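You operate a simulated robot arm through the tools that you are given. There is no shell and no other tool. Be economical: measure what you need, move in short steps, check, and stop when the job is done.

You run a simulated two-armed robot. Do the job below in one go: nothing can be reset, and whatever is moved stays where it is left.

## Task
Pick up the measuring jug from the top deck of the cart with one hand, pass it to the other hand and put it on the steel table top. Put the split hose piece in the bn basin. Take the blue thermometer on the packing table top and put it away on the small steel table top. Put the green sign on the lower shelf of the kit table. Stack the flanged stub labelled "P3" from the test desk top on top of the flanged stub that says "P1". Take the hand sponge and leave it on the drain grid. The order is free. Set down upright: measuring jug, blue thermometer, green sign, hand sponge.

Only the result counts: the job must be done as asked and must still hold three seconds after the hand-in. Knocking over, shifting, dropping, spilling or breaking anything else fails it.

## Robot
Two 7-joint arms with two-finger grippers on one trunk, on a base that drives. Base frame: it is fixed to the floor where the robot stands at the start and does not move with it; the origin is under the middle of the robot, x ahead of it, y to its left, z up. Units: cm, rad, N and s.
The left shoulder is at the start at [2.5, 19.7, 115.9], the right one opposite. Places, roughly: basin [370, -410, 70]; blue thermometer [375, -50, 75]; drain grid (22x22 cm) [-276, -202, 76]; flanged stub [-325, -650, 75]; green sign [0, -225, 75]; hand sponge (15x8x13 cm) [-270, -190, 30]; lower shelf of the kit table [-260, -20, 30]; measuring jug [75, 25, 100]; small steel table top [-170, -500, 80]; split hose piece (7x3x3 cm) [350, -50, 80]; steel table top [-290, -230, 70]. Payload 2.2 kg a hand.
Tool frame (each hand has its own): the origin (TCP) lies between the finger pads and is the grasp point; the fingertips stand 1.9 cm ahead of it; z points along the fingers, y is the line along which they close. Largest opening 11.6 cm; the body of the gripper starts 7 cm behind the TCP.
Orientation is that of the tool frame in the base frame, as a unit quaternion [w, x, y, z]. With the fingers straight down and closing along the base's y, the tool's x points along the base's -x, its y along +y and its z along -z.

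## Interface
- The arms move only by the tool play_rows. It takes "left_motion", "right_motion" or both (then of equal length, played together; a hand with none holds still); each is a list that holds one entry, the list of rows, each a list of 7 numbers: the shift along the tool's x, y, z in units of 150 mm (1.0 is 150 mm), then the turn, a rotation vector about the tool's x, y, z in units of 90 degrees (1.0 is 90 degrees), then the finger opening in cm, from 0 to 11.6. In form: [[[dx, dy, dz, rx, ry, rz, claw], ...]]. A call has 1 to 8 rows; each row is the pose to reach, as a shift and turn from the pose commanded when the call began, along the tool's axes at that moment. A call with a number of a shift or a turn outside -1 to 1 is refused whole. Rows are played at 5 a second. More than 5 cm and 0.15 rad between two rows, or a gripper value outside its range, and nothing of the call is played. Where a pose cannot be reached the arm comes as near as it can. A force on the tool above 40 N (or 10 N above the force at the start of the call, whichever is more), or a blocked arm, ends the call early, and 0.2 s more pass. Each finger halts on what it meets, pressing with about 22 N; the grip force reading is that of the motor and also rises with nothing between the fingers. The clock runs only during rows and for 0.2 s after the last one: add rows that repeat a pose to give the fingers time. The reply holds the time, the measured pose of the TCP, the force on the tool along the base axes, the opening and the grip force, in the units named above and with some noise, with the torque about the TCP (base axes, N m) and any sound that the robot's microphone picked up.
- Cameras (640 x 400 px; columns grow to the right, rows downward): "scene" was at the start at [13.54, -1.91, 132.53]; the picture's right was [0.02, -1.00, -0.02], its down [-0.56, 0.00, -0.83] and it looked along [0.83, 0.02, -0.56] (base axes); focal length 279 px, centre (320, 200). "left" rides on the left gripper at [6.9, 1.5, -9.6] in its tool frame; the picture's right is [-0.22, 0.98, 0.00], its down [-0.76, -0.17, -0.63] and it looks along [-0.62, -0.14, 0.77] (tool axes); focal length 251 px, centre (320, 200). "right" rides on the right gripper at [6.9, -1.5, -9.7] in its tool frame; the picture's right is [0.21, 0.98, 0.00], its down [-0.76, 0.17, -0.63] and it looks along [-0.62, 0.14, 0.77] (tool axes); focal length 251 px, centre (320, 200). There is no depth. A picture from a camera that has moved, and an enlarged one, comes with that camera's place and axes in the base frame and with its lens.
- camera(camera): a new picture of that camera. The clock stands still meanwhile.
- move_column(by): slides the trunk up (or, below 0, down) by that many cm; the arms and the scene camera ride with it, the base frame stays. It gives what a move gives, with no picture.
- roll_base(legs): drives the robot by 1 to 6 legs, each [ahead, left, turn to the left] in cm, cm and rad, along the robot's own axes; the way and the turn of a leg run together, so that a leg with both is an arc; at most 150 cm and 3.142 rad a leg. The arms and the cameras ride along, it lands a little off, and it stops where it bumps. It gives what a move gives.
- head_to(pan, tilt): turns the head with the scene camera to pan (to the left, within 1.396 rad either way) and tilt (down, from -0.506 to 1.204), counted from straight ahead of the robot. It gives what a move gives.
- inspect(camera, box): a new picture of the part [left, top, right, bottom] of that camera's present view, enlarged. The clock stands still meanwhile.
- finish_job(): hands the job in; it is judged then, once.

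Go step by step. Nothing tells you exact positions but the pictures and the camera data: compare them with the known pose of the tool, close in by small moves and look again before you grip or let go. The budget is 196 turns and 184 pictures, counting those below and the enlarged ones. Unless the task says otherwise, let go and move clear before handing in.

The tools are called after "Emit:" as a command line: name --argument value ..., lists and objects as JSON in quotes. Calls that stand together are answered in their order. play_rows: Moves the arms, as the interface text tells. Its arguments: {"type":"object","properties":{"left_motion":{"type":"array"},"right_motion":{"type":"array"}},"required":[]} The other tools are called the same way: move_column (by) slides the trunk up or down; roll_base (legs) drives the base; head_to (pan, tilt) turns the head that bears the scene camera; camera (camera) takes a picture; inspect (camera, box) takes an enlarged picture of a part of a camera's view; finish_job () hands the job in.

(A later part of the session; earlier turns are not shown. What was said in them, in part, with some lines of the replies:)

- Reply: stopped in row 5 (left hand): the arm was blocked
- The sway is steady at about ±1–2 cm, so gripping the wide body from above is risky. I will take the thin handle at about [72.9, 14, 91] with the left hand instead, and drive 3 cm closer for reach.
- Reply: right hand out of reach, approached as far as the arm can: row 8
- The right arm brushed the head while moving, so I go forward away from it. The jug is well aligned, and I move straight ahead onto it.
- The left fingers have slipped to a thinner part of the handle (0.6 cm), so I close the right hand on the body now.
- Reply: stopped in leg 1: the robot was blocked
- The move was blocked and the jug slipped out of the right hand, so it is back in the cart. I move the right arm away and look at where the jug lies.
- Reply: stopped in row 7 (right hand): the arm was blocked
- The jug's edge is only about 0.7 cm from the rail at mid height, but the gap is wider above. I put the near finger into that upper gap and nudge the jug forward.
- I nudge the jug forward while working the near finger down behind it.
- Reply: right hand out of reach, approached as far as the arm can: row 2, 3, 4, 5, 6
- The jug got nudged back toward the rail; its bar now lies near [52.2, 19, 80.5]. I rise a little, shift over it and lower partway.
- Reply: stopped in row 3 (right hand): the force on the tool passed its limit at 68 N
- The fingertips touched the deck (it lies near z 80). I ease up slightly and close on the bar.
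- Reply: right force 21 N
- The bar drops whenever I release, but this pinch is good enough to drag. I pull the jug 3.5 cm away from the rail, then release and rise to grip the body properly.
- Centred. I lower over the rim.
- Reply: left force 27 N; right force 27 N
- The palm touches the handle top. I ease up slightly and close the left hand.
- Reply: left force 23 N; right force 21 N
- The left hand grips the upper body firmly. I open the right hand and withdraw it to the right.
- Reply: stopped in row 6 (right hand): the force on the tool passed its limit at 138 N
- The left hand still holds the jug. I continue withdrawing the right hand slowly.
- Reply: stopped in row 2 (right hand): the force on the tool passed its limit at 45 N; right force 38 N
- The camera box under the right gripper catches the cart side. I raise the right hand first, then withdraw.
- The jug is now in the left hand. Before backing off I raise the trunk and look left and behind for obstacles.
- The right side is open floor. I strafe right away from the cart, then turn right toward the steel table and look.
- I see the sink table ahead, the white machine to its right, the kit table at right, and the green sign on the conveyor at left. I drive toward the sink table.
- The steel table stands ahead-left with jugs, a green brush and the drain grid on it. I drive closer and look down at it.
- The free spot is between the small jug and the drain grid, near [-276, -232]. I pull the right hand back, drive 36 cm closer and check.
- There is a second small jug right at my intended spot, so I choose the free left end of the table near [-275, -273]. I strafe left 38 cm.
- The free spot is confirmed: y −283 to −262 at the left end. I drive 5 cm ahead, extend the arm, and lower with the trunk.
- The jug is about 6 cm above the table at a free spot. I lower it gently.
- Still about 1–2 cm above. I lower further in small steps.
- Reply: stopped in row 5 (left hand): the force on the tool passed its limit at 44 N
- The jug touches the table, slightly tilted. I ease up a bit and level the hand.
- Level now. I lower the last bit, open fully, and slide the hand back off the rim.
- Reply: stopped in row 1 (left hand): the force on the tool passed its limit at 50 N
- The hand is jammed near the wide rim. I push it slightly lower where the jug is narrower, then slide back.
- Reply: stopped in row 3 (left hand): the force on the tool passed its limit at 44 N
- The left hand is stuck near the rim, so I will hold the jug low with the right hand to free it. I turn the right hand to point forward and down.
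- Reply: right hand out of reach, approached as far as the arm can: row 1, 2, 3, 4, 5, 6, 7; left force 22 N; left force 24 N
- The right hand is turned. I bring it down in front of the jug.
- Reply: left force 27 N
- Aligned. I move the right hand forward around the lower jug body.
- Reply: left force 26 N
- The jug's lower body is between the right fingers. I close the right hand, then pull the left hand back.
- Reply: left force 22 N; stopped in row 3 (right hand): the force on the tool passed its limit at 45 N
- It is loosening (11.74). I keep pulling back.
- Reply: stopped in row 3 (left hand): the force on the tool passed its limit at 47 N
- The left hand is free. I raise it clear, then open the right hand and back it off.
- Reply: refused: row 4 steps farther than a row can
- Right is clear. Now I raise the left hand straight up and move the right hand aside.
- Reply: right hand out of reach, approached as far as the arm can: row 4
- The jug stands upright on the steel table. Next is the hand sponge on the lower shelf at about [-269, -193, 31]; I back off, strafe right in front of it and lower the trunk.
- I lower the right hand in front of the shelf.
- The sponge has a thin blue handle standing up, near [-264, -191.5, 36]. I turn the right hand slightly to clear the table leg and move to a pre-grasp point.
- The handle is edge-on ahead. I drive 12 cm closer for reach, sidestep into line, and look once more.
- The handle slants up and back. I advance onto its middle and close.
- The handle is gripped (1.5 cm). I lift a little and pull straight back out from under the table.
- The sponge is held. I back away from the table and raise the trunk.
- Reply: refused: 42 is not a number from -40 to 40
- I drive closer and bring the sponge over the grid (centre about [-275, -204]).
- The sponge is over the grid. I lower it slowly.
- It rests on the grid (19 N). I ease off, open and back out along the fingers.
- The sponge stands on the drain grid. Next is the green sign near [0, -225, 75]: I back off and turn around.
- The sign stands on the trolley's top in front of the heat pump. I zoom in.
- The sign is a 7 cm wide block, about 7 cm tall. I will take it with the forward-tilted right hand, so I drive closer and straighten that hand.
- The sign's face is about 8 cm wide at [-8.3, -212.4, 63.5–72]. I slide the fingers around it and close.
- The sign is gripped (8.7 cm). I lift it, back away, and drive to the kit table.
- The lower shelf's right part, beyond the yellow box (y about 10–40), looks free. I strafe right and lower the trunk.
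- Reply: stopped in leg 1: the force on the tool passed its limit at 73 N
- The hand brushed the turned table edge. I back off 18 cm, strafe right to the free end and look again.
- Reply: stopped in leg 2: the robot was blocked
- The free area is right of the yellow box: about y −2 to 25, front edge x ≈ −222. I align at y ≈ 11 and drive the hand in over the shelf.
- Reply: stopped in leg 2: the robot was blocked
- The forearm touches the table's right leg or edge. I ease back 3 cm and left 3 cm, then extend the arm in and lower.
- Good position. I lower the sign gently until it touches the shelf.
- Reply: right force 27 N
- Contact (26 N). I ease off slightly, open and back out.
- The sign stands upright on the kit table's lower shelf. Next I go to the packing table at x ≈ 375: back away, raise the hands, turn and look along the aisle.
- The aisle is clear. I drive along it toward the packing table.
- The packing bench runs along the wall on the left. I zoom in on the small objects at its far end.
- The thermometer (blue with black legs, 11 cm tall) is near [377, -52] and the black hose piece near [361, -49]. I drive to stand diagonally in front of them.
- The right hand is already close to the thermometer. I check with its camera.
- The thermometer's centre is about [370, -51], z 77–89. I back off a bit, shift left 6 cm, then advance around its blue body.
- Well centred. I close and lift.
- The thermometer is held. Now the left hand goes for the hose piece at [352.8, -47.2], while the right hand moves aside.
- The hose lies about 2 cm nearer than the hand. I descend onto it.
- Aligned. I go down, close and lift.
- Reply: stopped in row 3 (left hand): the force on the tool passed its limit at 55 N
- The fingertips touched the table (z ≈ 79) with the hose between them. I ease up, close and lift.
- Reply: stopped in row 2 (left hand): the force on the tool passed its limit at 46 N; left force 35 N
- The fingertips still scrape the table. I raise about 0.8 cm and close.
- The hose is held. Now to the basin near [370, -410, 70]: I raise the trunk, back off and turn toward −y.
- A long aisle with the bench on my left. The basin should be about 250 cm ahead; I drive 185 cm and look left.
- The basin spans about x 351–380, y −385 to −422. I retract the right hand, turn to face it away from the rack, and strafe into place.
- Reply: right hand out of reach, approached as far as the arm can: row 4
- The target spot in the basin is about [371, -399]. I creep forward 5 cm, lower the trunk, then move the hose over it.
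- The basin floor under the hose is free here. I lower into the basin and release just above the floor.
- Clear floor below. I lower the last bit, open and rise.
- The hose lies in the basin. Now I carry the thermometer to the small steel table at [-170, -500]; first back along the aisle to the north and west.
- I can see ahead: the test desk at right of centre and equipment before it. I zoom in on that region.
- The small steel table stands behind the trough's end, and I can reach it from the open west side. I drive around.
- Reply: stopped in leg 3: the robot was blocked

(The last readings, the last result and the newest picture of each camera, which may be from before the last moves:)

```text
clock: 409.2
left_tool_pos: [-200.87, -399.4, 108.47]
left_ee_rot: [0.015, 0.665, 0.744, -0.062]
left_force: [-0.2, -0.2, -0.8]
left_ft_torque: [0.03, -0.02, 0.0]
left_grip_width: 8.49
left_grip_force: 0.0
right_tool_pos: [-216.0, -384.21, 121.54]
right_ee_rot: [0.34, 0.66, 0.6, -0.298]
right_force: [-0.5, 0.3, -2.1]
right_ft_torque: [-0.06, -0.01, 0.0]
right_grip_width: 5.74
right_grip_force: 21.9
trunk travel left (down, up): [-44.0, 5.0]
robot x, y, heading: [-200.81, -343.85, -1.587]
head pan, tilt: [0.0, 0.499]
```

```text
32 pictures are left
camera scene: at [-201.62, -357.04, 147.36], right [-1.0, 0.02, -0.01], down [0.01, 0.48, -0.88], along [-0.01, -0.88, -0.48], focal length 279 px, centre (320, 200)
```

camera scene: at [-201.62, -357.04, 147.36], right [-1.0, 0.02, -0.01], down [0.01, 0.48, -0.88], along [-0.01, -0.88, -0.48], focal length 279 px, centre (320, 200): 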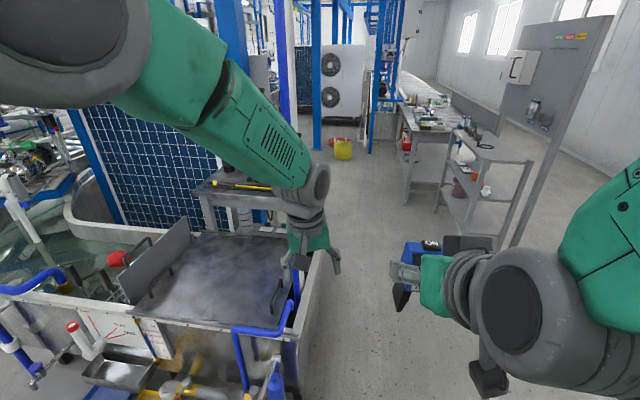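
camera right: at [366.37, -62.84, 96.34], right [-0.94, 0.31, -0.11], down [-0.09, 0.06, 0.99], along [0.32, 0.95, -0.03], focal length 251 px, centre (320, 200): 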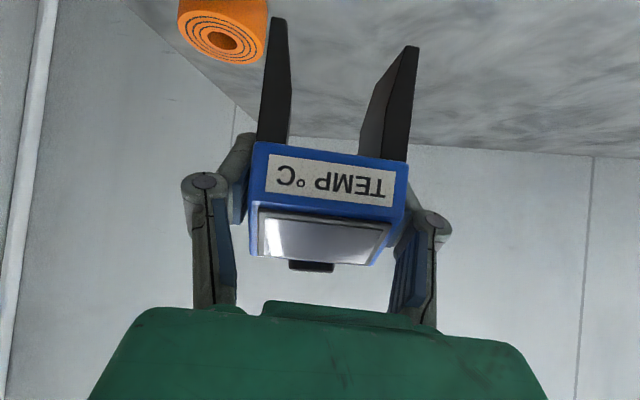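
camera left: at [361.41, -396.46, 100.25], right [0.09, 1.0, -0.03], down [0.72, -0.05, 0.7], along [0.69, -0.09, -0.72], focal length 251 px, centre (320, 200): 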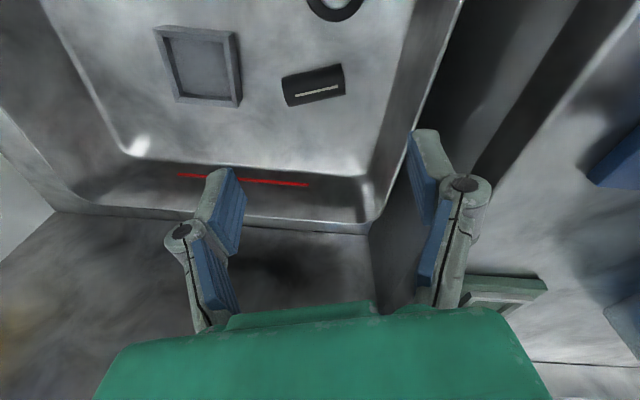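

I bumped the trough corner slightly. I back off, move further right (west) and continue past it.

Emit:
roll_base --legs '[[-4, 0, 0], [0, -44, 0], [100, -6, 0], [48, 0, 0], [0, 0, 1.585]]'

Emit:
camera --camera "scene"

```text
clock: 423.4
left_tool_pos: [-197.91, -484.4, 108.55]
left_ee_rot: [0.053, -0.061, 0.996, -0.036]
left_force: [0.5, -0.4, 0.1]
left_ft_torque: [0.0, -0.01, -0.01]
left_grip_width: 8.52
left_grip_force: 0.0
right_tool_pos: [-212.76, -499.56, 122.05]
right_ee_rot: [0.456, 0.04, 0.889, 0.031]
right_force: [0.2, 0.2, -2.3]
right_ft_torque: [0.0, 0.01, 0.01]
right_grip_width: 5.76
right_grip_force: 22.4
trunk travel left (down, up): [-44.0, 5.0]
robot x, y, heading: [-253.78, -485.12, -0.014]
head pan, tilt: [0.0, 0.499]
```

```text
31 pictures are left
camera scene: at [-239.99, -485.08, 147.36], right [-0.01, -1.0, 0.0], down [-0.48, 0.01, -0.88], along [0.88, -0.01, -0.48], focal length 279 px, centre (320, 200)
```

scene: 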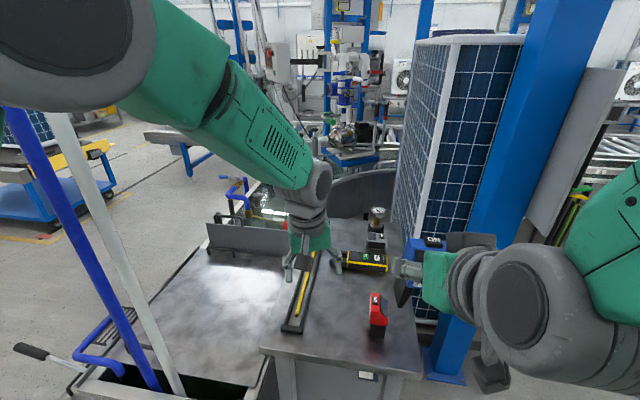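

The free spot on the small table is about [-182, -491], between the tray and the red device. I tuck the left hand, drive 15 cm closer and lower the trunk.

Emit:
play_rows --left_motion '[[[0.15, 0.1, -0.15, 0, 0, 0, 8], [0.35, 0.2, -0.3, 0, 0, 0, 8], [0.55, 0.3, -0.45, 0, 0, 0, 8], [0.75, 0.4, -0.6, 0, 0, 0, 8], [0.95, 0.5, -0.75, 0, 0, 0, 8]]]'

Emit:
roll_base --legs '[[15, 0, 0.014]]'

Emit:
move_column --by -18

Emit:
camera --camera "scene"

```text
clock: 424.6
left_tool_pos: [-214.73, -478.17, 117.95]
left_ee_rot: [0.055, -0.06, 0.996, -0.037]
left_force: [-0.1, 1.0, -0.3]
left_ft_torque: [0.0, -0.03, 0.02]
left_grip_width: 8.02
left_grip_force: 0.0
right_tool_pos: [-213.21, -499.55, 122.33]
right_ee_rot: [0.459, 0.04, 0.887, 0.034]
right_force: [-0.4, 0.5, -1.5]
right_ft_torque: [-0.01, 0.0, 0.0]
right_grip_width: 5.77
right_grip_force: 22.3
trunk travel left (down, up): [-44.0, 5.0]
robot x, y, heading: [-253.71, -485.4, -0.012]
head pan, tilt: [0.0, 0.499]
```

```text
clock: 426.0
left_tool_pos: [-199.88, -477.94, 117.94]
left_ee_rot: [0.055, -0.069, 0.995, -0.035]
left_force: [-1.5, 0.8, -0.5]
left_ft_torque: [-0.02, -0.02, -0.01]
left_grip_width: 8.0
left_grip_force: 0.1
right_tool_pos: [-197.79, -499.31, 122.33]
right_ee_rot: [0.458, 0.033, 0.887, 0.037]
right_force: [-0.4, 0.0, -2.4]
right_ft_torque: [0.02, -0.04, 0.01]
right_grip_width: 5.74
right_grip_force: 21.8
trunk travel left (down, up): [-44.0, 5.0]
robot x, y, heading: [-238.39, -485.24, -0.001]
head pan, tilt: [0.0, 0.499]
```

```text
clock: 428.0
left_tool_pos: [-199.85, -477.77, 99.84]
left_ee_rot: [0.055, -0.069, 0.995, -0.035]
left_force: [-1.0, 1.3, 0.5]
left_ft_torque: [-0.02, 0.02, 0.01]
left_grip_width: 7.99
left_grip_force: 0.0
right_tool_pos: [-197.8, -499.04, 104.24]
right_ee_rot: [0.458, 0.035, 0.888, 0.037]
right_force: [0.6, -0.2, -1.4]
right_ft_torque: [0.03, -0.05, 0.04]
right_grip_width: 5.77
right_grip_force: 21.9
trunk travel left (down, up): [-26.0, 23.0]
robot x, y, heading: [-238.95, -485.37, 0.001]
head pan, tilt: [0.0, 0.499]
```

```text
30 pictures are left
camera scene: at [-225.25, -485.2, 129.38], right [0.0, -1.0, 0.0], down [-0.48, 0.0, -0.88], along [0.88, 0.0, -0.48], focal length 279 px, centre (320, 200)
```

scene: 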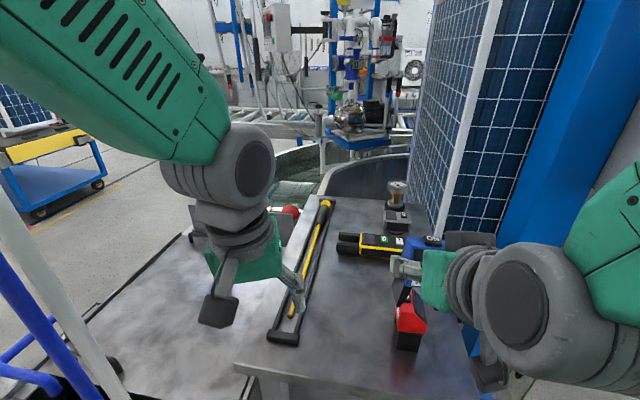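

I move the thermometer over the free spot and level it.

Emit:
play_rows --right_motion '[[[-0.02, 0.13, 0.19, 0.005, 0.01, -0.007, 3], [-0.03, 0.25, 0.38, 0.01, 0.02, -0.014, 3], [-0.05, 0.38, 0.57, 0.015, 0.03, -0.021, 3], [-0.067, 0.498, 0.755, 0.02, 0.042, -0.028, 3], [-0.067, 0.498, 0.755, 0.02, 0.042, -0.028, 3]]]'

Emit:
camera --camera "right"

```text
clock: 429.2
left_tool_pos: [-199.93, -477.79, 99.98]
left_ee_rot: [0.055, -0.068, 0.996, -0.035]
left_force: [-0.2, -0.4, -0.6]
left_ft_torque: [-0.03, -0.01, -0.01]
left_grip_width: 8.0
left_grip_force: 0.1
right_tool_pos: [-187.44, -491.36, 100.93]
right_ee_rot: [0.436, 0.033, 0.899, 0.028]
right_force: [-0.4, -0.2, -2.9]
right_ft_torque: [0.01, -0.03, 0.0]
right_grip_width: 5.72
right_grip_force: 22.6
trunk travel left (down, up): [-26.0, 23.0]
robot x, y, heading: [-238.89, -485.3, -0.001]
head pan, tilt: [0.0, 0.499]
```

```text
29 pictures are left
camera right: at [-199.24, -492.51, 101.26], right [-0.1, 0.99, -0.09], down [-0.03, 0.09, 1.0], along [0.99, 0.1, 0.02], focal length 251 px, centre (320, 200)
```

right: 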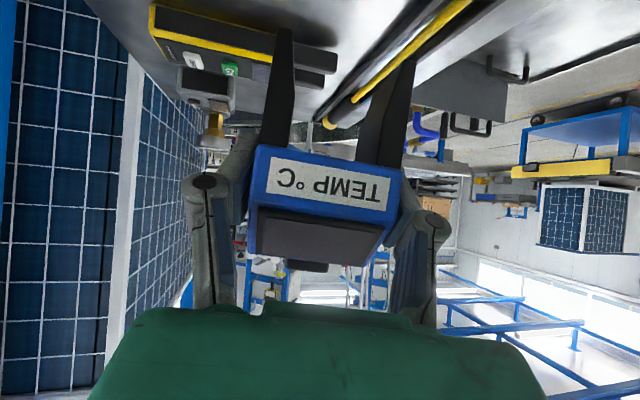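

Clear below. I move forward and lower slowly.

Emit:
play_rows --right_motion '[[[0.045, 0, 0.26, 0, 0, 0, 3], [0.09, 0, 0.53, 0, 0, 0, 3], [0.2, 0, 0.62, 0, 0, 0, 3], [0.3, 0, 0.69, 0, 0, 0, 3], [0.4, 0, 0.775, 0, 0, 0, 3], [0.43, 0, 0.8, 0, 0, 0, 3], [0.46, 0, 0.822, 0, 0, 0, 3], [0.46, 0, 0.822, 0, 0, 0, 3]]]'

Emit:
inspect --camera "scene" --box '[260, 200, 480, 370]'

```text
clock: 431.0
left_tool_pos: [-200.06, -477.65, 99.96]
left_ee_rot: [0.056, -0.068, 0.995, -0.035]
left_force: [0.2, -0.8, 0.5]
left_ft_torque: [0.02, 0.01, -0.04]
left_grip_width: 7.97
left_grip_force: 0.1
right_tool_pos: [-181.72, -492.17, 87.4]
right_ee_rot: [0.433, 0.043, 0.9, 0.02]
right_force: [4.0, -1.0, 25.3]
right_ft_torque: [-0.85, -0.1, 0.08]
right_grip_width: 5.79
right_grip_force: 22.0
trunk travel left (down, up): [-26.0, 23.0]
robot x, y, heading: [-239.05, -485.68, 0.001]
head pan, tilt: [0.0, 0.499]
```

```text
2.35 times, centred on (370, 285) of scene
camera zoom: at [-225.44, -485.1, 129.43], right [0.0, -1.0, 0.0], down [-0.48, 0.0, -0.88], along [0.88, 0.0, -0.48], focal length 656 px, centre (202, 0)
```

zoom: 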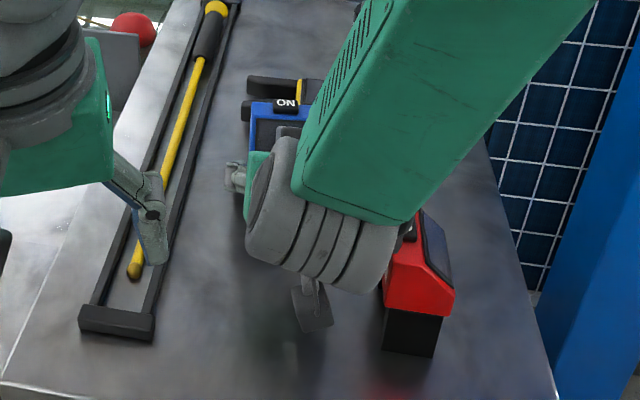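

It is standing (25 N contact). I ease off, open, and back out along the fingers.

Emit:
play_rows --right_motion '[[[-0.018, 0, -0.014, 0, 0, 0, 3], [-0.018, 0, -0.014, 0, 0, 0, 6.2], [-0.018, 0, -0.014, 0, 0, 0, 8], [-0.018, 0, -0.014, 0, 0, 0, 8], [-0.05, 0, -0.15, 0, 0, 0, 8], [-0.12, 0, -0.4, 0, 0, 0, 8], [-0.22, 0, -0.68, 0, 0, 0, 8], [-0.32, 0, -0.95, 0, 0, 0, 8]]]'

Emit:
camera --camera "right"

```text
clock: 432.6
left_tool_pos: [-200.23, -477.75, 100.06]
left_ee_rot: [0.058, -0.069, 0.995, -0.035]
left_force: [-0.8, -0.9, 1.0]
left_ft_torque: [0.04, -0.04, -0.01]
left_grip_width: 7.99
left_grip_force: 0.0
right_tool_pos: [-190.7, -492.75, 87.04]
right_ee_rot: [0.343, 0.065, 0.937, 0.025]
right_force: [-0.8, 1.3, 2.2]
right_ft_torque: [-0.05, 0.0, -0.06]
right_grip_width: 8.6
right_grip_force: 0.0
trunk travel left (down, up): [-26.0, 23.0]
robot x, y, heading: [-238.76, -485.07, -0.001]
head pan, tilt: [0.0, 0.499]
stopped in row 7 (right hand): the arm was blocked; the commanded pose is now the measured one
```

```text
27 pictures are left
camera right: at [-202.23, -493.45, 89.67], right [-0.06, 1.0, -0.05], down [0.18, 0.06, 0.98], along [0.98, 0.05, -0.18], focal length 251 px, centre (320, 200)
```

right: 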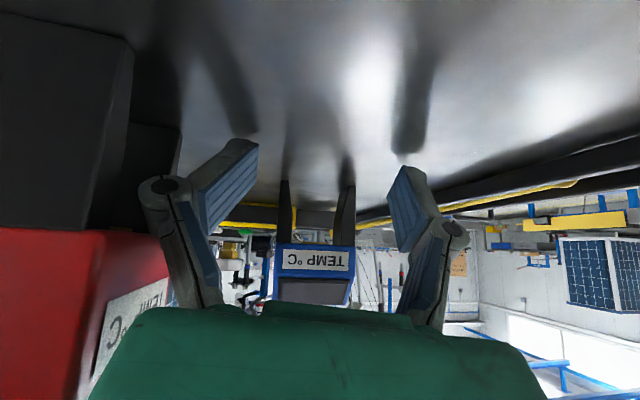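

The thermometer stands upright on the table. The right hand is close to the red device, so I raise straight up with the trunk.

Emit:
move_column --by 14

Emit:
roll_base --legs '[[-14, 0, 0]]'

Emit:
camera --camera "scene"

```text
clock: 434.2
left_tool_pos: [-200.09, -477.62, 113.97]
left_ee_rot: [0.056, -0.068, 0.995, -0.036]
left_force: [0.6, -0.5, 0.7]
left_ft_torque: [-0.03, 0.01, 0.0]
left_grip_width: 8.02
left_grip_force: 0.2
right_tool_pos: [-190.59, -492.81, 100.91]
right_ee_rot: [0.343, 0.063, 0.937, 0.027]
right_force: [-0.5, -0.5, -0.1]
right_ft_torque: [0.0, 0.0, -0.01]
right_grip_width: 8.02
right_grip_force: 0.0
trunk travel left (down, up): [-40.0, 9.0]
robot x, y, heading: [-239.35, -485.55, -0.0]
head pan, tilt: [0.0, 0.499]
```

```text
clock: 435.6
left_tool_pos: [-213.87, -477.79, 113.92]
left_ee_rot: [0.055, -0.068, 0.996, -0.035]
left_force: [0.2, -0.1, -0.4]
left_ft_torque: [-0.02, 0.01, 0.01]
left_grip_width: 7.97
left_grip_force: 0.1
right_tool_pos: [-204.62, -493.06, 100.67]
right_ee_rot: [0.341, 0.066, 0.937, 0.024]
right_force: [0.4, -1.0, -0.1]
right_ft_torque: [-0.01, -0.01, 0.03]
right_grip_width: 8.0
right_grip_force: 0.0
trunk travel left (down, up): [-40.0, 9.0]
robot x, y, heading: [-252.93, -485.1, -0.001]
head pan, tilt: [0.0, 0.499]
```

```text
26 pictures are left
camera scene: at [-238.86, -485.15, 143.34], right [0.0, -1.0, 0.0], down [-0.48, 0.0, -0.88], along [0.88, 0.0, -0.48], focal length 279 px, centre (320, 200)
```

scene: 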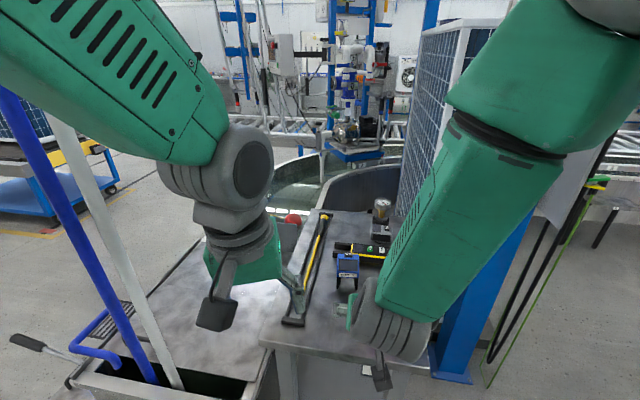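

The blue thermometer stands on the small steel table. Last job: the stubs on the test desk near [-325, -650]. I turn and drive south, then look right at the desk.

Emit:
roll_base --legs '[[-6, 0, 0], [0, 0, -1.57], [115, 5, 0]]'

Emit:
head_to --pan -0.9 --tilt 0.5

Emit:
camera --camera "scene"

```text
clock: 445.8
left_tool_pos: [-249.93, -636.72, 114.1]
left_ee_rot: [0.015, 0.665, 0.744, -0.065]
left_force: [0.8, 0.4, -0.8]
left_ft_torque: [-0.04, 0.0, -0.01]
left_grip_width: 8.0
left_grip_force: 0.1
right_tool_pos: [-265.47, -645.78, 100.9]
right_ee_rot: [0.258, 0.716, 0.608, -0.228]
right_force: [-0.3, 0.6, -0.1]
right_ft_torque: [0.0, 0.03, 0.01]
right_grip_width: 7.99
right_grip_force: 0.1
trunk travel left (down, up): [-40.0, 9.0]
robot x, y, heading: [-256.47, -598.07, -1.593]
head pan, tilt: [0.0, 0.499]
```

```text
clock: 447.0
left_tool_pos: [-250.04, -636.64, 114.21]
left_ee_rot: [0.016, 0.664, 0.744, -0.068]
left_force: [0.2, 0.7, 0.5]
left_ft_torque: [0.0, 0.01, 0.0]
left_grip_width: 7.98
left_grip_force: 0.0
right_tool_pos: [-265.44, -645.64, 101.04]
right_ee_rot: [0.259, 0.716, 0.607, -0.229]
right_force: [0.6, -0.2, -0.6]
right_ft_torque: [-0.02, 0.02, -0.01]
right_grip_width: 7.98
right_grip_force: 0.2
trunk travel left (down, up): [-40.0, 9.0]
robot x, y, heading: [-256.42, -598.29, -1.598]
head pan, tilt: [-0.901, 0.499]
```

```text
25 pictures are left
camera scene: at [-263.64, -607.84, 143.38], right [-0.6, 0.8, 0.0], down [0.38, 0.29, -0.88], along [-0.7, -0.53, -0.48], focal length 279 px, centre (320, 200)
```

scene: 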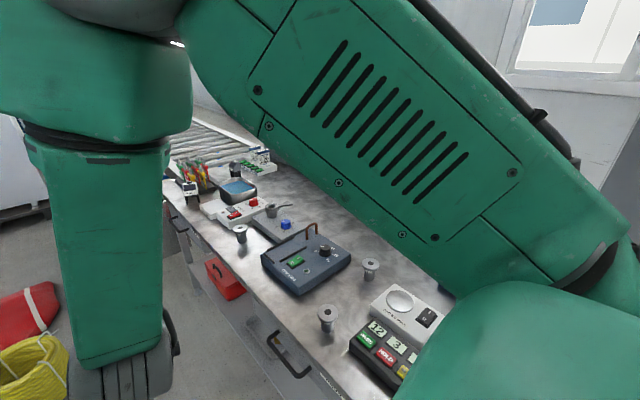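

I see several small flanged stubs on the desk. I zoom in to read labels.

Emit:
inspect --camera "scene" --box '[220, 210, 400, 340]'

```text
3.08 times, centred on (310, 275) of scene
camera zoom: at [-263.64, -607.84, 143.38], right [-0.6, 0.8, 0.0], down [0.38, 0.29, -0.88], along [-0.7, -0.53, -0.48], focal length 858 px, centre (351, -31)
```

zoom: 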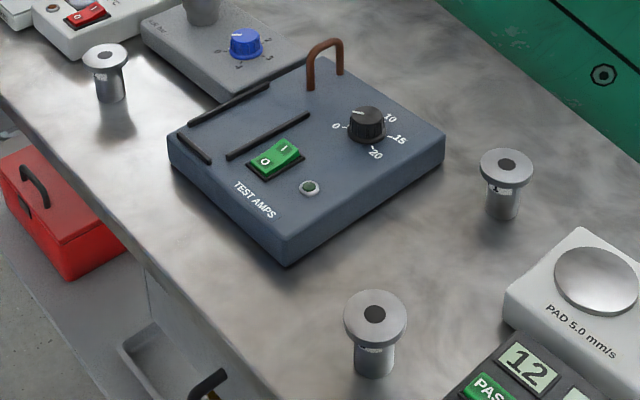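

Three stubs: near [-304, -636], [-328, -636] and [-315, -685]. I move alongside the desk and turn to face it, then use the hand camera to read the labels.

Emit:
roll_base --legs '[[42, 4, 0], [0, 0, -1.54]]'

Emit:
head_to --pan 0 --tilt 0.8

Emit:
camera --camera "scene"

```text
clock: 453.3
left_tool_pos: [-291.82, -647.48, 114.1]
left_ee_rot: [-0.035, 0.995, 0.073, -0.059]
left_force: [-0.2, -0.2, 0.9]
left_ft_torque: [-0.01, 0.03, -0.01]
left_grip_width: 7.99
left_grip_force: 0.1
right_tool_pos: [-301.32, -632.27, 101.12]
right_ee_rot: [0.026, 0.936, -0.062, -0.345]
right_force: [0.3, 0.7, -0.5]
right_ft_torque: [-0.02, 0.0, -0.02]
right_grip_width: 8.0
right_grip_force: 0.0
trunk travel left (down, up): [-40.0, 9.0]
robot x, y, heading: [-253.38, -639.55, -3.126]
head pan, tilt: [-0.901, 0.499]
```

```text
clock: 454.5
left_tool_pos: [-291.58, -647.5, 114.32]
left_ee_rot: [-0.036, 0.995, 0.073, -0.06]
left_force: [0.8, -0.2, -0.2]
left_ft_torque: [0.01, 0.01, -0.01]
left_grip_width: 7.99
left_grip_force: 0.0
right_tool_pos: [-301.3, -632.24, 101.18]
right_ee_rot: [0.028, 0.936, -0.062, -0.345]
right_force: [0.4, 0.7, 0.9]
right_ft_torque: [-0.02, -0.02, 0.01]
right_grip_width: 7.98
right_grip_force: 0.0
trunk travel left (down, up): [-40.0, 9.0]
robot x, y, heading: [-253.67, -639.8, -3.126]
head pan, tilt: [0.0, 0.799]
```

```text
23 pictures are left
camera scene: at [-265.75, -639.67, 140.78], right [-0.01, 1.0, 0.0], down [0.72, 0.01, -0.69], along [-0.69, -0.01, -0.72], focal length 279 px, centre (320, 200)
```

scene: 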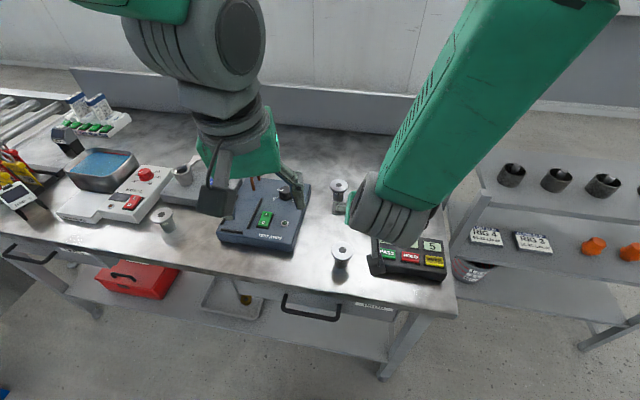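

Emit:
inspect --camera "scene" --box '[305, 170, 385, 275]'

Emit:
inspect --camera "scene" --box '[140, 195, 200, 240]'

```text
3.81 times, centred on (345, 222) of scene
camera zoom: at [-265.75, -639.67, 140.78], right [-0.01, 1.0, 0.0], down [0.72, 0.01, -0.69], along [-0.69, -0.01, -0.72], focal length 1063 px, centre (225, 114)
```

zoom: 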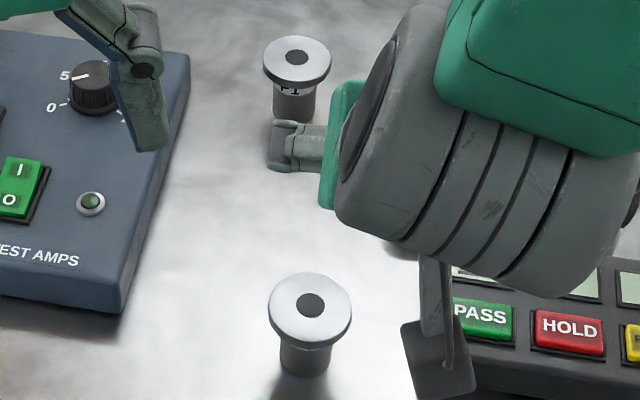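

```text
8.89 times, centred on (170, 218) of scene
camera zoom: at [-265.75, -639.67, 140.78], right [-0.01, 1.0, 0.0], down [0.72, 0.01, -0.69], along [-0.69, -0.01, -0.72], focal length 2479 px, centre (1653, 44)
```

zoom: 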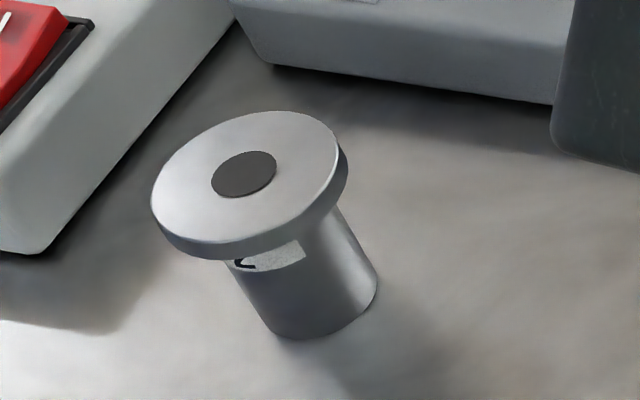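

The labels are hidden under the flanges, so I lower the right hand in front of the desk for a level view.

Emit:
play_rows --right_motion '[[[0.25, 0.02, 0.01, 0, -0.03, 0, 8], [0.5, 0.03, 0.02, 0, -0.06, 0, 8], [0.75, 0.05, 0.03, 0, -0.09, 0, 8], [1.0, 0.064, 0.03, 0, -0.12, 0, 8], [1.0, 0.064, 0.03, 0, -0.12, 0, 8]]]'

Emit:
camera --camera "right"

```text
clock: 455.7
left_tool_pos: [-291.58, -647.64, 114.26]
left_ee_rot: [-0.036, 0.995, 0.074, -0.06]
left_force: [0.5, 0.8, -0.4]
left_ft_torque: [-0.01, 0.01, 0.02]
left_grip_width: 8.02
left_grip_force: 0.0
right_tool_pos: [-290.43, -635.02, 91.46]
right_ee_rot: [0.019, 0.899, -0.063, -0.432]
right_force: [-0.2, -0.1, 0.3]
right_ft_torque: [-0.02, 0.01, 0.01]
right_grip_width: 8.03
right_grip_force: 0.1
trunk travel left (down, up): [-40.0, 9.0]
robot x, y, heading: [-253.92, -639.63, -3.134]
head pan, tilt: [0.0, 0.799]
```

```text
20 pictures are left
camera right: at [-278.33, -634.58, 91.81], right [0.04, -1.0, -0.08], down [0.01, -0.08, 1.0], along [-1.0, -0.04, 0.01], focal length 251 px, centre (320, 200)
```

right: 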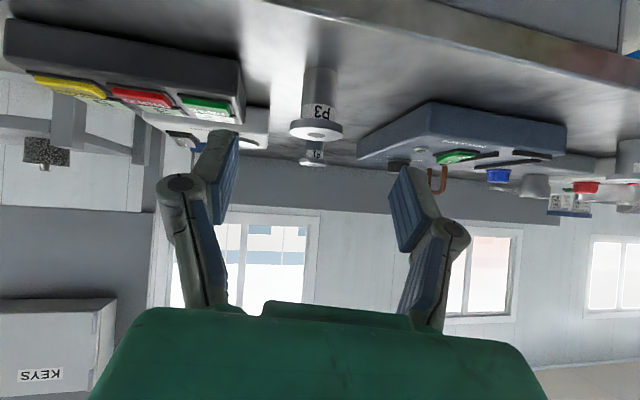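

The nearest stub is "P3". I zoom in on the one behind it.

Emit:
inspect --camera "right" --box '[285, 80, 355, 175]'

```text
4.21 times, centred on (320, 128) of right
camera zoom: at [-278.33, -634.58, 91.81], right [0.04, -1.0, -0.08], down [0.01, -0.08, 1.0], along [-1.0, -0.04, 0.01], focal length 1059 px, centre (320, 505)
```

zoom: 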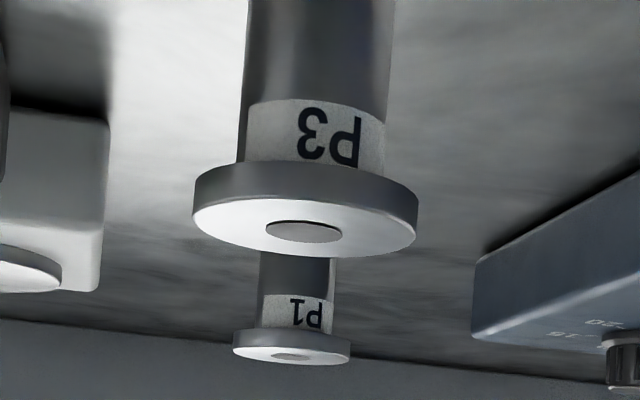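

P3 is in front at [-303.8, -634.7] and P1 behind it at [-327, -634.7], tops at z ≈ 85. I flatten the hand a little, lower it to the body height and drive closer.

Emit:
play_rows --right_motion '[[[0, 0, 0, 0, -0.04, 0, 8], [0, 0, 0, 0, -0.075, 0, 8], [0, 0, 0, 0, -0.075, 0, 8]]]'

Emit:
move_column --by -9

Emit:
roll_base --legs '[[6, 0, 0]]'

Emit:
camera --camera "right"

```text
clock: 456.5
left_tool_pos: [-291.51, -647.5, 114.18]
left_ee_rot: [-0.036, 0.995, 0.074, -0.059]
left_force: [0.0, 0.1, -0.1]
left_ft_torque: [0.01, 0.03, -0.04]
left_grip_width: 8.01
left_grip_force: 0.1
right_tool_pos: [-290.28, -635.08, 91.38]
right_ee_rot: [0.017, 0.872, -0.064, -0.485]
right_force: [-0.6, 0.6, 0.1]
right_ft_torque: [0.02, 0.01, -0.02]
right_grip_width: 7.99
right_grip_force: 0.0
trunk travel left (down, up): [-40.0, 9.0]
robot x, y, heading: [-253.72, -639.39, -3.135]
head pan, tilt: [0.0, 0.799]
```

```text
clock: 457.7
left_tool_pos: [-291.47, -647.48, 105.36]
left_ee_rot: [-0.035, 0.995, 0.073, -0.06]
left_force: [-0.4, -0.1, -0.5]
left_ft_torque: [-0.03, 0.01, 0.0]
left_grip_width: 7.98
left_grip_force: 0.1
right_tool_pos: [-290.33, -635.19, 82.48]
right_ee_rot: [0.016, 0.872, -0.064, -0.485]
right_force: [0.3, -1.0, 0.2]
right_ft_torque: [0.01, -0.03, 0.01]
right_grip_width: 7.99
right_grip_force: 0.1
trunk travel left (down, up): [-31.0, 18.0]
robot x, y, heading: [-253.53, -639.56, -3.132]
head pan, tilt: [0.0, 0.799]
```

```text
clock: 458.7
left_tool_pos: [-297.75, -647.61, 105.21]
left_ee_rot: [-0.036, 0.995, 0.073, -0.059]
left_force: [0.3, -0.1, 0.0]
left_ft_torque: [0.0, -0.03, -0.01]
left_grip_width: 8.03
left_grip_force: 0.1
right_tool_pos: [-296.45, -635.1, 82.3]
right_ee_rot: [0.017, 0.873, -0.064, -0.484]
right_force: [0.6, 1.0, 0.5]
right_ft_torque: [-0.01, 0.02, -0.01]
right_grip_width: 8.02
right_grip_force: 0.1
trunk travel left (down, up): [-31.0, 18.0]
robot x, y, heading: [-259.61, -639.39, -3.127]
head pan, tilt: [0.0, 0.799]
```

```text
18 pictures are left
camera right: at [-284.41, -634.84, 81.38], right [0.02, -1.0, -0.09], down [0.12, -0.09, 0.99], along [-0.99, -0.03, 0.12], focal length 251 px, centre (320, 200)
```

right: 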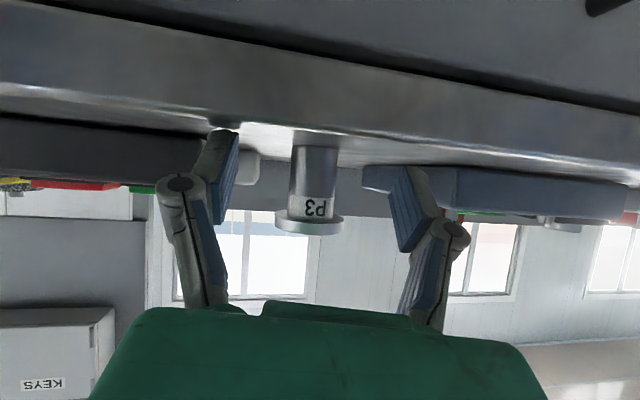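

P3's body is straight ahead at z 79.8–84.7. I level the hand's roll, advance under the flange and close.

Emit:
play_rows --right_motion '[[[-0.05, 0.004, 0.1, 0.01, -0.002, -0.016, 7], [-0.11, 0.008, 0.2, 0.02, -0.004, -0.033, 7], [-0.16, 0.012, 0.3, 0.031, -0.006, -0.05, 7], [-0.216, 0.017, 0.396, 0.031, -0.006, -0.05, 7], [-0.216, 0.017, 0.396, 0.031, -0.006, -0.05, 4.5], [-0.216, 0.017, 0.396, 0.031, -0.006, -0.05, 1.5], [-0.216, 0.017, 0.396, 0.031, -0.006, -0.05, 1.5]]]'

Emit:
camera --camera "right"

```text
clock: 460.3
left_tool_pos: [-297.42, -647.6, 105.35]
left_ee_rot: [-0.036, 0.995, 0.074, -0.061]
left_force: [-0.8, 0.2, -0.6]
left_ft_torque: [-0.02, 0.0, -0.01]
left_grip_width: 8.02
left_grip_force: 0.0
right_tool_pos: [-303.16, -634.95, 82.1]
right_ee_rot: [-0.024, 0.872, -0.042, -0.487]
right_force: [-0.3, -0.8, 1.1]
right_ft_torque: [0.09, -0.01, 0.03]
right_grip_width: 2.98
right_grip_force: 22.2
trunk travel left (down, up): [-31.0, 18.0]
robot x, y, heading: [-259.89, -639.84, -3.135]
head pan, tilt: [0.0, 0.799]
```

```text
17 pictures are left
camera right: at [-291.05, -634.51, 81.19], right [0.02, -0.98, -0.18], down [0.13, -0.18, 0.98], along [-0.99, -0.04, 0.12], focal length 251 px, centre (320, 200)
```

right: 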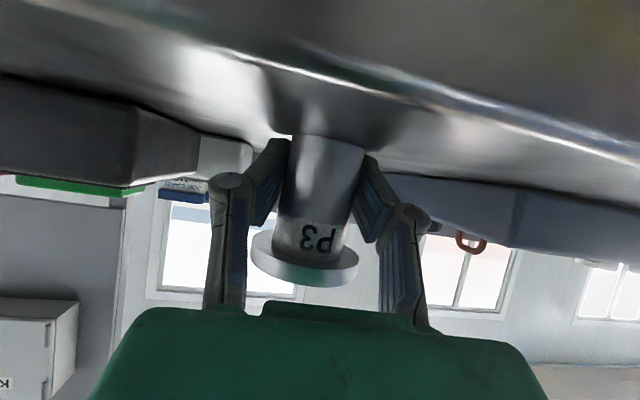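

P3 is gripped (3 cm). I lift it 9 cm and move it toward P1.

Emit:
play_rows --right_motion '[[[-0.1, 0, -0.06, 0, 0, 0, 1.5], [-0.23, 0, -0.14, 0, 0, 0, 1.5], [-0.37, 0, -0.23, 0, 0, 0, 1.5], [-0.509, 0, -0.314, 0, 0, 0, 1.5]]]'

Emit:
play_rows --right_motion '[[[-0.13, 0.024, 0.21, 0, 0, 0, 1.5], [-0.26, 0.048, 0.42, 0, 0, 0, 1.5], [-0.39, 0.073, 0.63, 0, 0, 0, 1.5], [-0.522, 0.097, 0.847, 0, 0, 0, 1.5], [-0.522, 0.097, 0.847, 0, 0, 0, 1.5]]]'

Emit:
inspect --camera "scene" --box '[270, 120, 430, 250]'

Emit:
camera --camera "right"

```text
clock: 461.3
left_tool_pos: [-297.36, -647.49, 105.36]
left_ee_rot: [-0.036, 0.995, 0.073, -0.06]
left_force: [0.2, -0.2, -0.4]
left_ft_torque: [-0.05, 0.05, 0.04]
left_grip_width: 8.01
left_grip_force: 0.1
right_tool_pos: [-302.7, -634.69, 91.14]
right_ee_rot: [-0.024, 0.872, -0.042, -0.487]
right_force: [-0.6, -0.4, -3.4]
right_ft_torque: [-0.01, 0.0, 0.0]
right_grip_width: 3.01
right_grip_force: 22.1
trunk travel left (down, up): [-31.0, 18.0]
robot x, y, heading: [-259.67, -639.64, -3.136]
head pan, tilt: [0.0, 0.799]
```

```text
clock: 462.5
left_tool_pos: [-297.41, -647.5, 105.39]
left_ee_rot: [-0.036, 0.995, 0.073, -0.061]
left_force: [0.4, -0.7, -0.1]
left_ft_torque: [0.03, 0.02, 0.0]
left_grip_width: 8.0
left_grip_force: 0.0
right_tool_pos: [-318.11, -634.89, 91.09]
right_ee_rot: [-0.024, 0.872, -0.042, -0.488]
right_force: [-0.2, -0.2, -3.1]
right_ft_torque: [0.02, -0.03, -0.01]
right_grip_width: 2.95
right_grip_force: 22.0
trunk travel left (down, up): [-31.0, 18.0]
robot x, y, heading: [-259.86, -639.55, -3.132]
head pan, tilt: [0.0, 0.799]
```

```text
3.08 times, centred on (350, 185) of scene
camera zoom: at [-271.8, -639.74, 131.77], right [-0.01, 1.0, 0.0], down [0.72, 0.01, -0.69], along [-0.69, -0.01, -0.72], focal length 858 px, centre (228, 246)
```

zoom: 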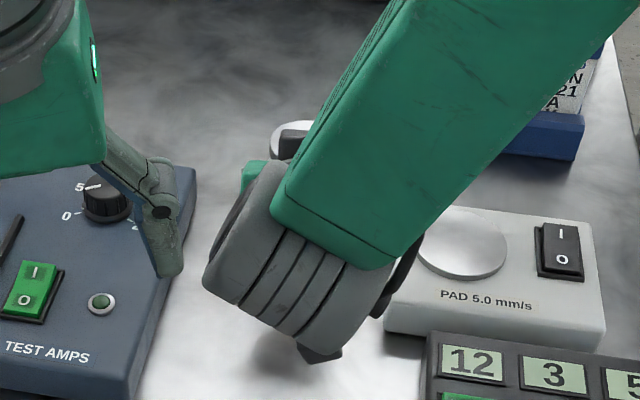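

```text
15 pictures are left
camera right: at [-305.96, -634.48, 90.1], right [0.02, -0.98, -0.18], down [0.13, -0.18, 0.98], along [-0.99, -0.04, 0.12], focal length 251 px, centre (320, 200)
```

right: 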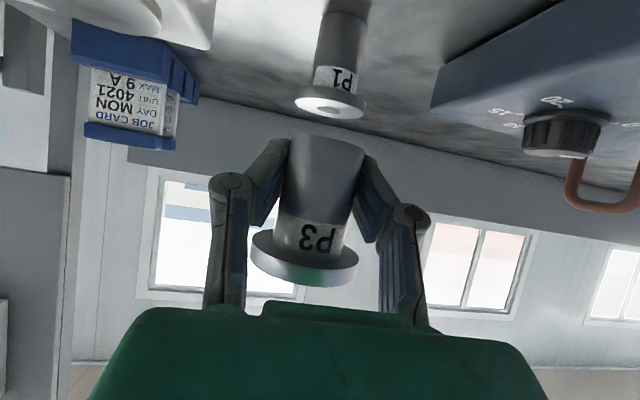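

P3 hangs in line with P1. I move 6 cm forward and check from both hand cameras.

Emit:
play_rows --right_motion '[[[-0.1, 0.02, 0.17, 0, 0, 0, 1.5], [-0.209, 0.039, 0.339, 0, 0, 0, 1.5], [-0.209, 0.039, 0.339, 0, 0, 0, 1.5]]]'

Emit:
camera --camera "left"

Emit:
camera --camera "right"

```text
clock: 463.3
left_tool_pos: [-297.37, -647.57, 105.35]
left_ee_rot: [-0.036, 0.995, 0.074, -0.061]
left_force: [-0.2, 0.4, 0.5]
left_ft_torque: [-0.02, 0.02, -0.05]
left_grip_width: 8.0
left_grip_force: 0.0
right_tool_pos: [-324.07, -634.85, 91.16]
right_ee_rot: [-0.024, 0.872, -0.043, -0.487]
right_force: [0.0, 0.1, -2.6]
right_ft_torque: [-0.01, 0.01, 0.0]
right_grip_width: 2.97
right_grip_force: 22.2
trunk travel left (down, up): [-31.0, 18.0]
robot x, y, heading: [-259.5, -639.84, -3.13]
head pan, tilt: [0.0, 0.799]
```

```text
14 pictures are left
camera left: at [-289.14, -648.59, 113.9], right [-0.07, -1.0, -0.05], down [-0.69, 0.01, 0.73], along [-0.72, 0.09, -0.69], focal length 251 px, centre (320, 200)
```

left: 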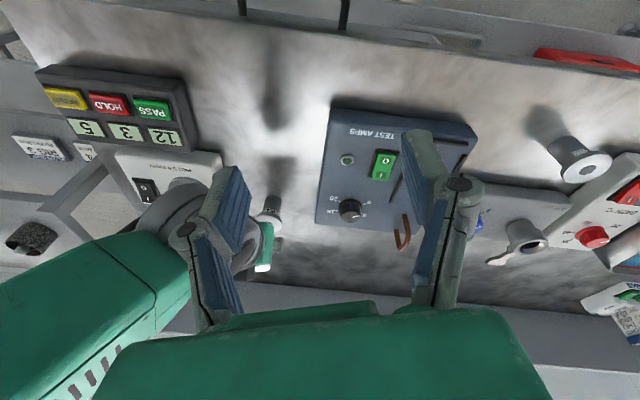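

```text
13 pictures are left
camera right: at [-312.04, -634.41, 90.16], right [0.02, -0.98, -0.18], down [0.13, -0.18, 0.98], along [-0.99, -0.04, 0.12], focal length 251 px, centre (320, 200)
```

right: 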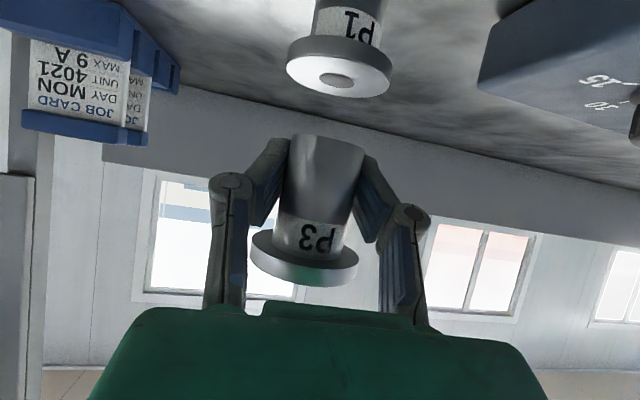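

By comparing both flanges I need about 1.3 cm more forward, with no sideways shift. I correct and lower about 2.8 cm.

Emit:
play_rows --right_motion '[[[-0.045, 0.008, 0.0735, 0, 0, 0, 1.5], [-0.045, 0.008, 0.0735, 0, 0, 0, 1.5], [0.0, 0.008, 0.1, 0, 0, 0, 1.5], [0.04, 0.008, 0.126, 0, 0, 0, 1.5], [0.068, 0.008, 0.143, 0, 0, 0, 1.5], [0.079, 0.008, 0.15, 0, 0, 0, 1.5], [0.079, 0.008, 0.15, 0, 0, 0, 1.5]]]'

Emit:
camera --camera "right"

```text
clock: 464.9
left_tool_pos: [-297.39, -647.56, 105.38]
left_ee_rot: [-0.036, 0.995, 0.074, -0.06]
left_force: [1.3, -0.2, 0.8]
left_ft_torque: [-0.02, -0.05, -0.01]
left_grip_width: 8.02
left_grip_force: 0.0
right_tool_pos: [-325.36, -634.84, 88.76]
right_ee_rot: [-0.023, 0.872, -0.042, -0.487]
right_force: [0.6, -0.5, -3.2]
right_ft_torque: [-0.02, -0.01, 0.01]
right_grip_width: 2.89
right_grip_force: 22.1
trunk travel left (down, up): [-31.0, 18.0]
robot x, y, heading: [-259.85, -639.74, -3.133]
head pan, tilt: [0.0, 0.799]
```

```text
12 pictures are left
camera right: at [-313.29, -634.4, 87.86], right [0.02, -0.98, -0.18], down [0.13, -0.18, 0.98], along [-0.99, -0.04, 0.12], focal length 251 px, centre (320, 200)
```

right: 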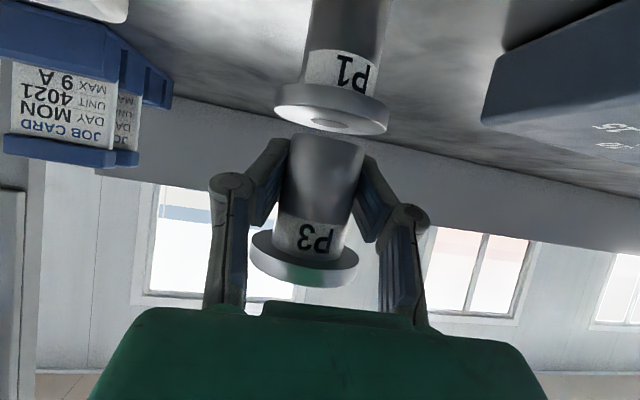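

Alignment looks very good, with about 0.6 cm to go. I lower the rest gently.

Emit:
play_rows --right_motion '[[[0.011, 0, 0.007, 0, 0, 0, 1.5], [0.022, 0, 0.014, 0, 0, 0, 1.5], [0.033, 0, 0.021, 0, 0, 0, 1.5], [0.04, 0, 0.025, 0, 0, 0, 1.5], [0.04, 0, 0.025, 0, 0, 0, 1.5]]]'

```text
clock: 466.1
left_tool_pos: [-297.42, -647.48, 105.32]
left_ee_rot: [-0.036, 0.995, 0.073, -0.06]
left_force: [0.5, 0.6, 0.7]
left_ft_torque: [0.03, 0.0, 0.02]
left_grip_width: 8.0
left_grip_force: 0.1
right_tool_pos: [-325.32, -634.75, 88.1]
right_ee_rot: [-0.023, 0.872, -0.042, -0.487]
right_force: [-0.5, -0.2, -2.5]
right_ft_torque: [-0.01, 0.02, 0.0]
right_grip_width: 2.91
right_grip_force: 22.4
trunk travel left (down, up): [-31.0, 18.0]
robot x, y, heading: [-260.11, -639.83, -3.132]
head pan, tilt: [0.0, 0.799]
```

Emit:
play_rows --right_motion '[[[0.01, 0, 0.006, 0, 0, 0, 1.5], [0.02, 0, 0.012, 0, 0, 0, 1.5], [0.03, 0, 0.018, 0, 0, 0, 1.5], [0.03, 0, 0.018, 0, 0, 0, 1.5]]]'

Emit:
inspect --camera "right" --box '[240, 60, 430, 290]'

```text
clock: 467.1
left_tool_pos: [-297.42, -647.62, 105.34]
left_ee_rot: [-0.036, 0.995, 0.073, -0.061]
left_force: [0.2, -0.7, 0.2]
left_ft_torque: [0.01, 0.01, 0.0]
left_grip_width: 8.0
left_grip_force: 0.1
right_tool_pos: [-325.21, -634.86, 87.91]
right_ee_rot: [-0.023, 0.871, -0.042, -0.49]
right_force: [0.3, 0.9, 12.0]
right_ft_torque: [0.23, 0.05, -0.02]
right_grip_width: 2.91
right_grip_force: 22.1
trunk travel left (down, up): [-31.0, 18.0]
robot x, y, heading: [-259.95, -639.91, -3.13]
head pan, tilt: [0.0, 0.799]
```

```text
1.74 times, centred on (335, 175) of right
camera zoom: at [-313.31, -634.42, 86.88], right [0.02, -0.98, -0.18], down [0.13, -0.18, 0.97], along [-0.99, -0.04, 0.13], focal length 437 px, centre (294, 244)
```

zoom: 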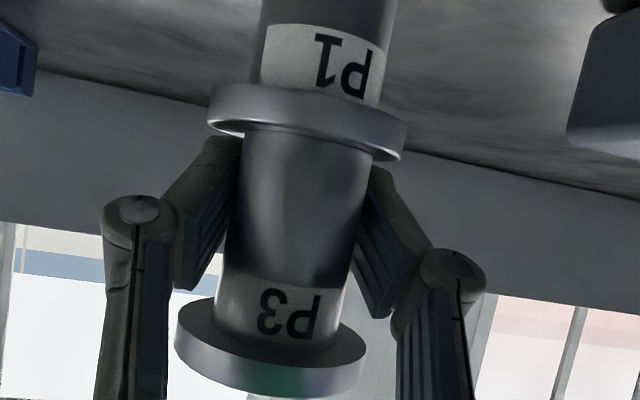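

P3 rests on P1 (12 N) and is well centred. I release pressure, open and back out horizontally.

Emit:
play_rows --right_motion '[[[-0.008, 0, -0.005, 0, 0, 0, 1.5], [-0.008, 0, -0.005, 0, 0, 0, 3.2], [-0.008, 0, -0.005, 0, 0, 0, 4.5], [-0.008, 0, -0.005, 0, 0, 0, 6], [-0.008, 0, -0.005, 0, 0, 0, 7.5], [-0.008, 0, -0.005, 0, 0, 0, 7.5]]]'

Emit:
inspect --camera "right" --box '[240, 60, 430, 290]'

```text
clock: 468.5
left_tool_pos: [-297.47, -647.56, 105.29]
left_ee_rot: [-0.035, 0.995, 0.074, -0.061]
left_force: [0.1, 0.3, 0.1]
left_ft_torque: [-0.04, -0.03, -0.03]
left_grip_width: 7.99
left_grip_force: 0.1
right_tool_pos: [-325.19, -634.89, 87.73]
right_ee_rot: [-0.024, 0.872, -0.043, -0.487]
right_force: [-0.2, 0.6, 0.5]
right_ft_torque: [-0.05, 0.03, 0.01]
right_grip_width: 7.52
right_grip_force: 0.0
trunk travel left (down, up): [-31.0, 18.0]
robot x, y, heading: [-259.73, -639.69, -3.131]
head pan, tilt: [0.0, 0.799]
```

```text
1.74 times, centred on (335, 175) of right
camera zoom: at [-313.26, -634.42, 86.82], right [0.02, -0.98, -0.18], down [0.12, -0.18, 0.98], along [-0.99, -0.04, 0.12], focal length 437 px, centre (294, 244)
```

zoom: 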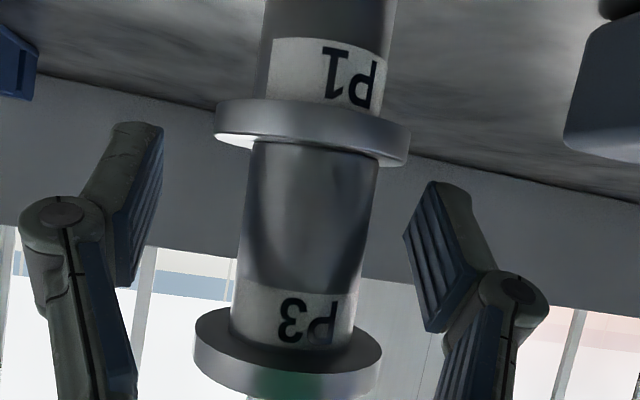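

The stack stands. I retract the hand straight back and drive away.

Emit:
play_rows --right_motion '[[[0.1, -0.019, -0.17, 0, 0, 0, 7.5], [0.21, -0.039, -0.34, 0, 0, 0, 7.5], [0.32, -0.06, -0.52, 0, 0, 0, 7.5], [0.42, -0.078, -0.68, 0, 0, 0, 7.5], [0.522, -0.097, -0.847, 0, 0, 0, 7.5]]]'

Emit:
roll_base --legs '[[-25, 0, 0]]'

Emit:
camera --camera "right"

Emit:
camera --camera "scene"

```text
clock: 469.7
left_tool_pos: [-297.44, -647.47, 105.21]
left_ee_rot: [-0.036, 0.995, 0.073, -0.06]
left_force: [-0.5, -0.5, 0.1]
left_ft_torque: [0.02, -0.03, 0.01]
left_grip_width: 7.98
left_grip_force: 0.2
right_tool_pos: [-310.43, -634.23, 87.41]
right_ee_rot: [-0.025, 0.873, -0.05, -0.484]
right_force: [0.9, -0.7, 0.2]
right_ft_torque: [0.0, -0.02, 0.01]
right_grip_width: 7.48
right_grip_force: 0.1
trunk travel left (down, up): [-31.0, 18.0]
robot x, y, heading: [-259.78, -639.94, -3.135]
head pan, tilt: [0.0, 0.799]
```

```text
clock: 471.5
left_tool_pos: [-272.82, -647.36, 105.34]
left_ee_rot: [-0.035, 0.995, 0.074, -0.059]
left_force: [-0.2, 0.8, 0.6]
left_ft_torque: [0.01, 0.03, -0.01]
left_grip_width: 8.01
left_grip_force: 0.0
right_tool_pos: [-286.1, -634.06, 87.67]
right_ee_rot: [-0.025, 0.872, -0.051, -0.486]
right_force: [0.5, 0.0, -0.3]
right_ft_torque: [-0.04, -0.02, 0.01]
right_grip_width: 7.51
right_grip_force: 0.1
trunk travel left (down, up): [-31.0, 18.0]
robot x, y, heading: [-235.0, -639.56, -3.129]
head pan, tilt: [0.0, 0.799]
```

```text
9 pictures are left
camera right: at [-274.01, -633.84, 86.8], right [0.01, -0.98, -0.18], down [0.12, -0.17, 0.98], along [-0.99, -0.03, 0.12], focal length 251 px, centre (320, 200)
```

right: 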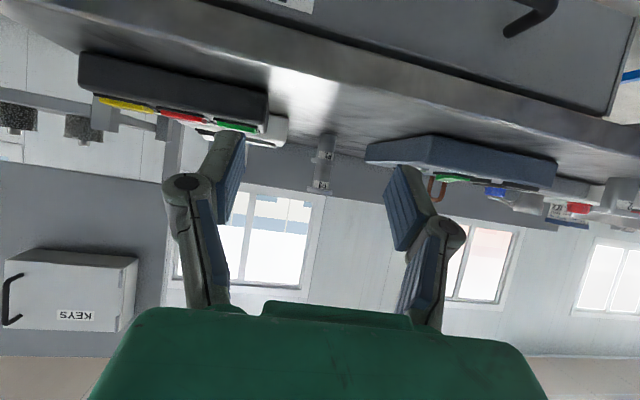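

```text
8 pictures are left
camera scene: at [-247.16, -639.58, 131.77], right [-0.01, 1.0, 0.0], down [0.72, 0.01, -0.69], along [-0.69, -0.01, -0.72], focal length 279 px, centre (320, 200)
```

scene: 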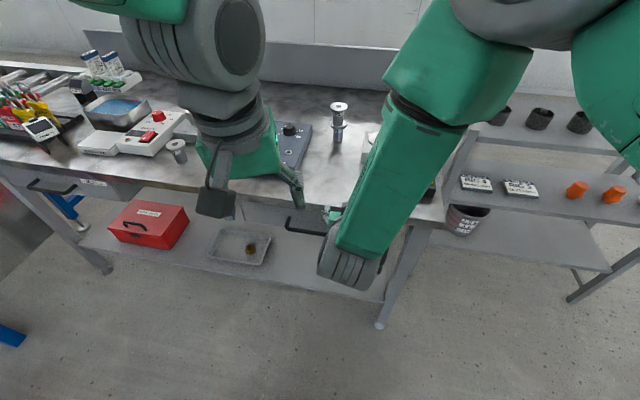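

The P3 stub stands upright on P1 and both hands are empty and clear. All six items are in their places, so I hand in.

Emit:
finish_job

```text
The job is handed in.
```

I placed all six items and handed the job in, but the jug was dropped once along the way and a few contacts could count against the result.

| Item | Where it is now |
|---|---|
| Measuring jug | Upright on the steel table, passed from the right hand to the left |
| Split hose piece | In the basin |
| Blue thermometer | Upright on the small steel table |
| Green sign | Upright on the kit table's lower shelf |
| P3 stub | Standing on the P1 stub on the test desk |
| Hand sponge | On the drain grid |

- **Jug drop:** it fell onto the cart deck when I first backed away. I picked it up again, passed it to the other hand again and carried it over. It was standing when I last saw it, and I saw no damage.
- **Contacts with other things:** the base or an arm bumped the cart, the kit table and the corner of the trough. The right hand also came very close to the red device on the small steel table and may have touched it. I saw nothing shifted or knocked over, but I did not check each of these up close afterwards.
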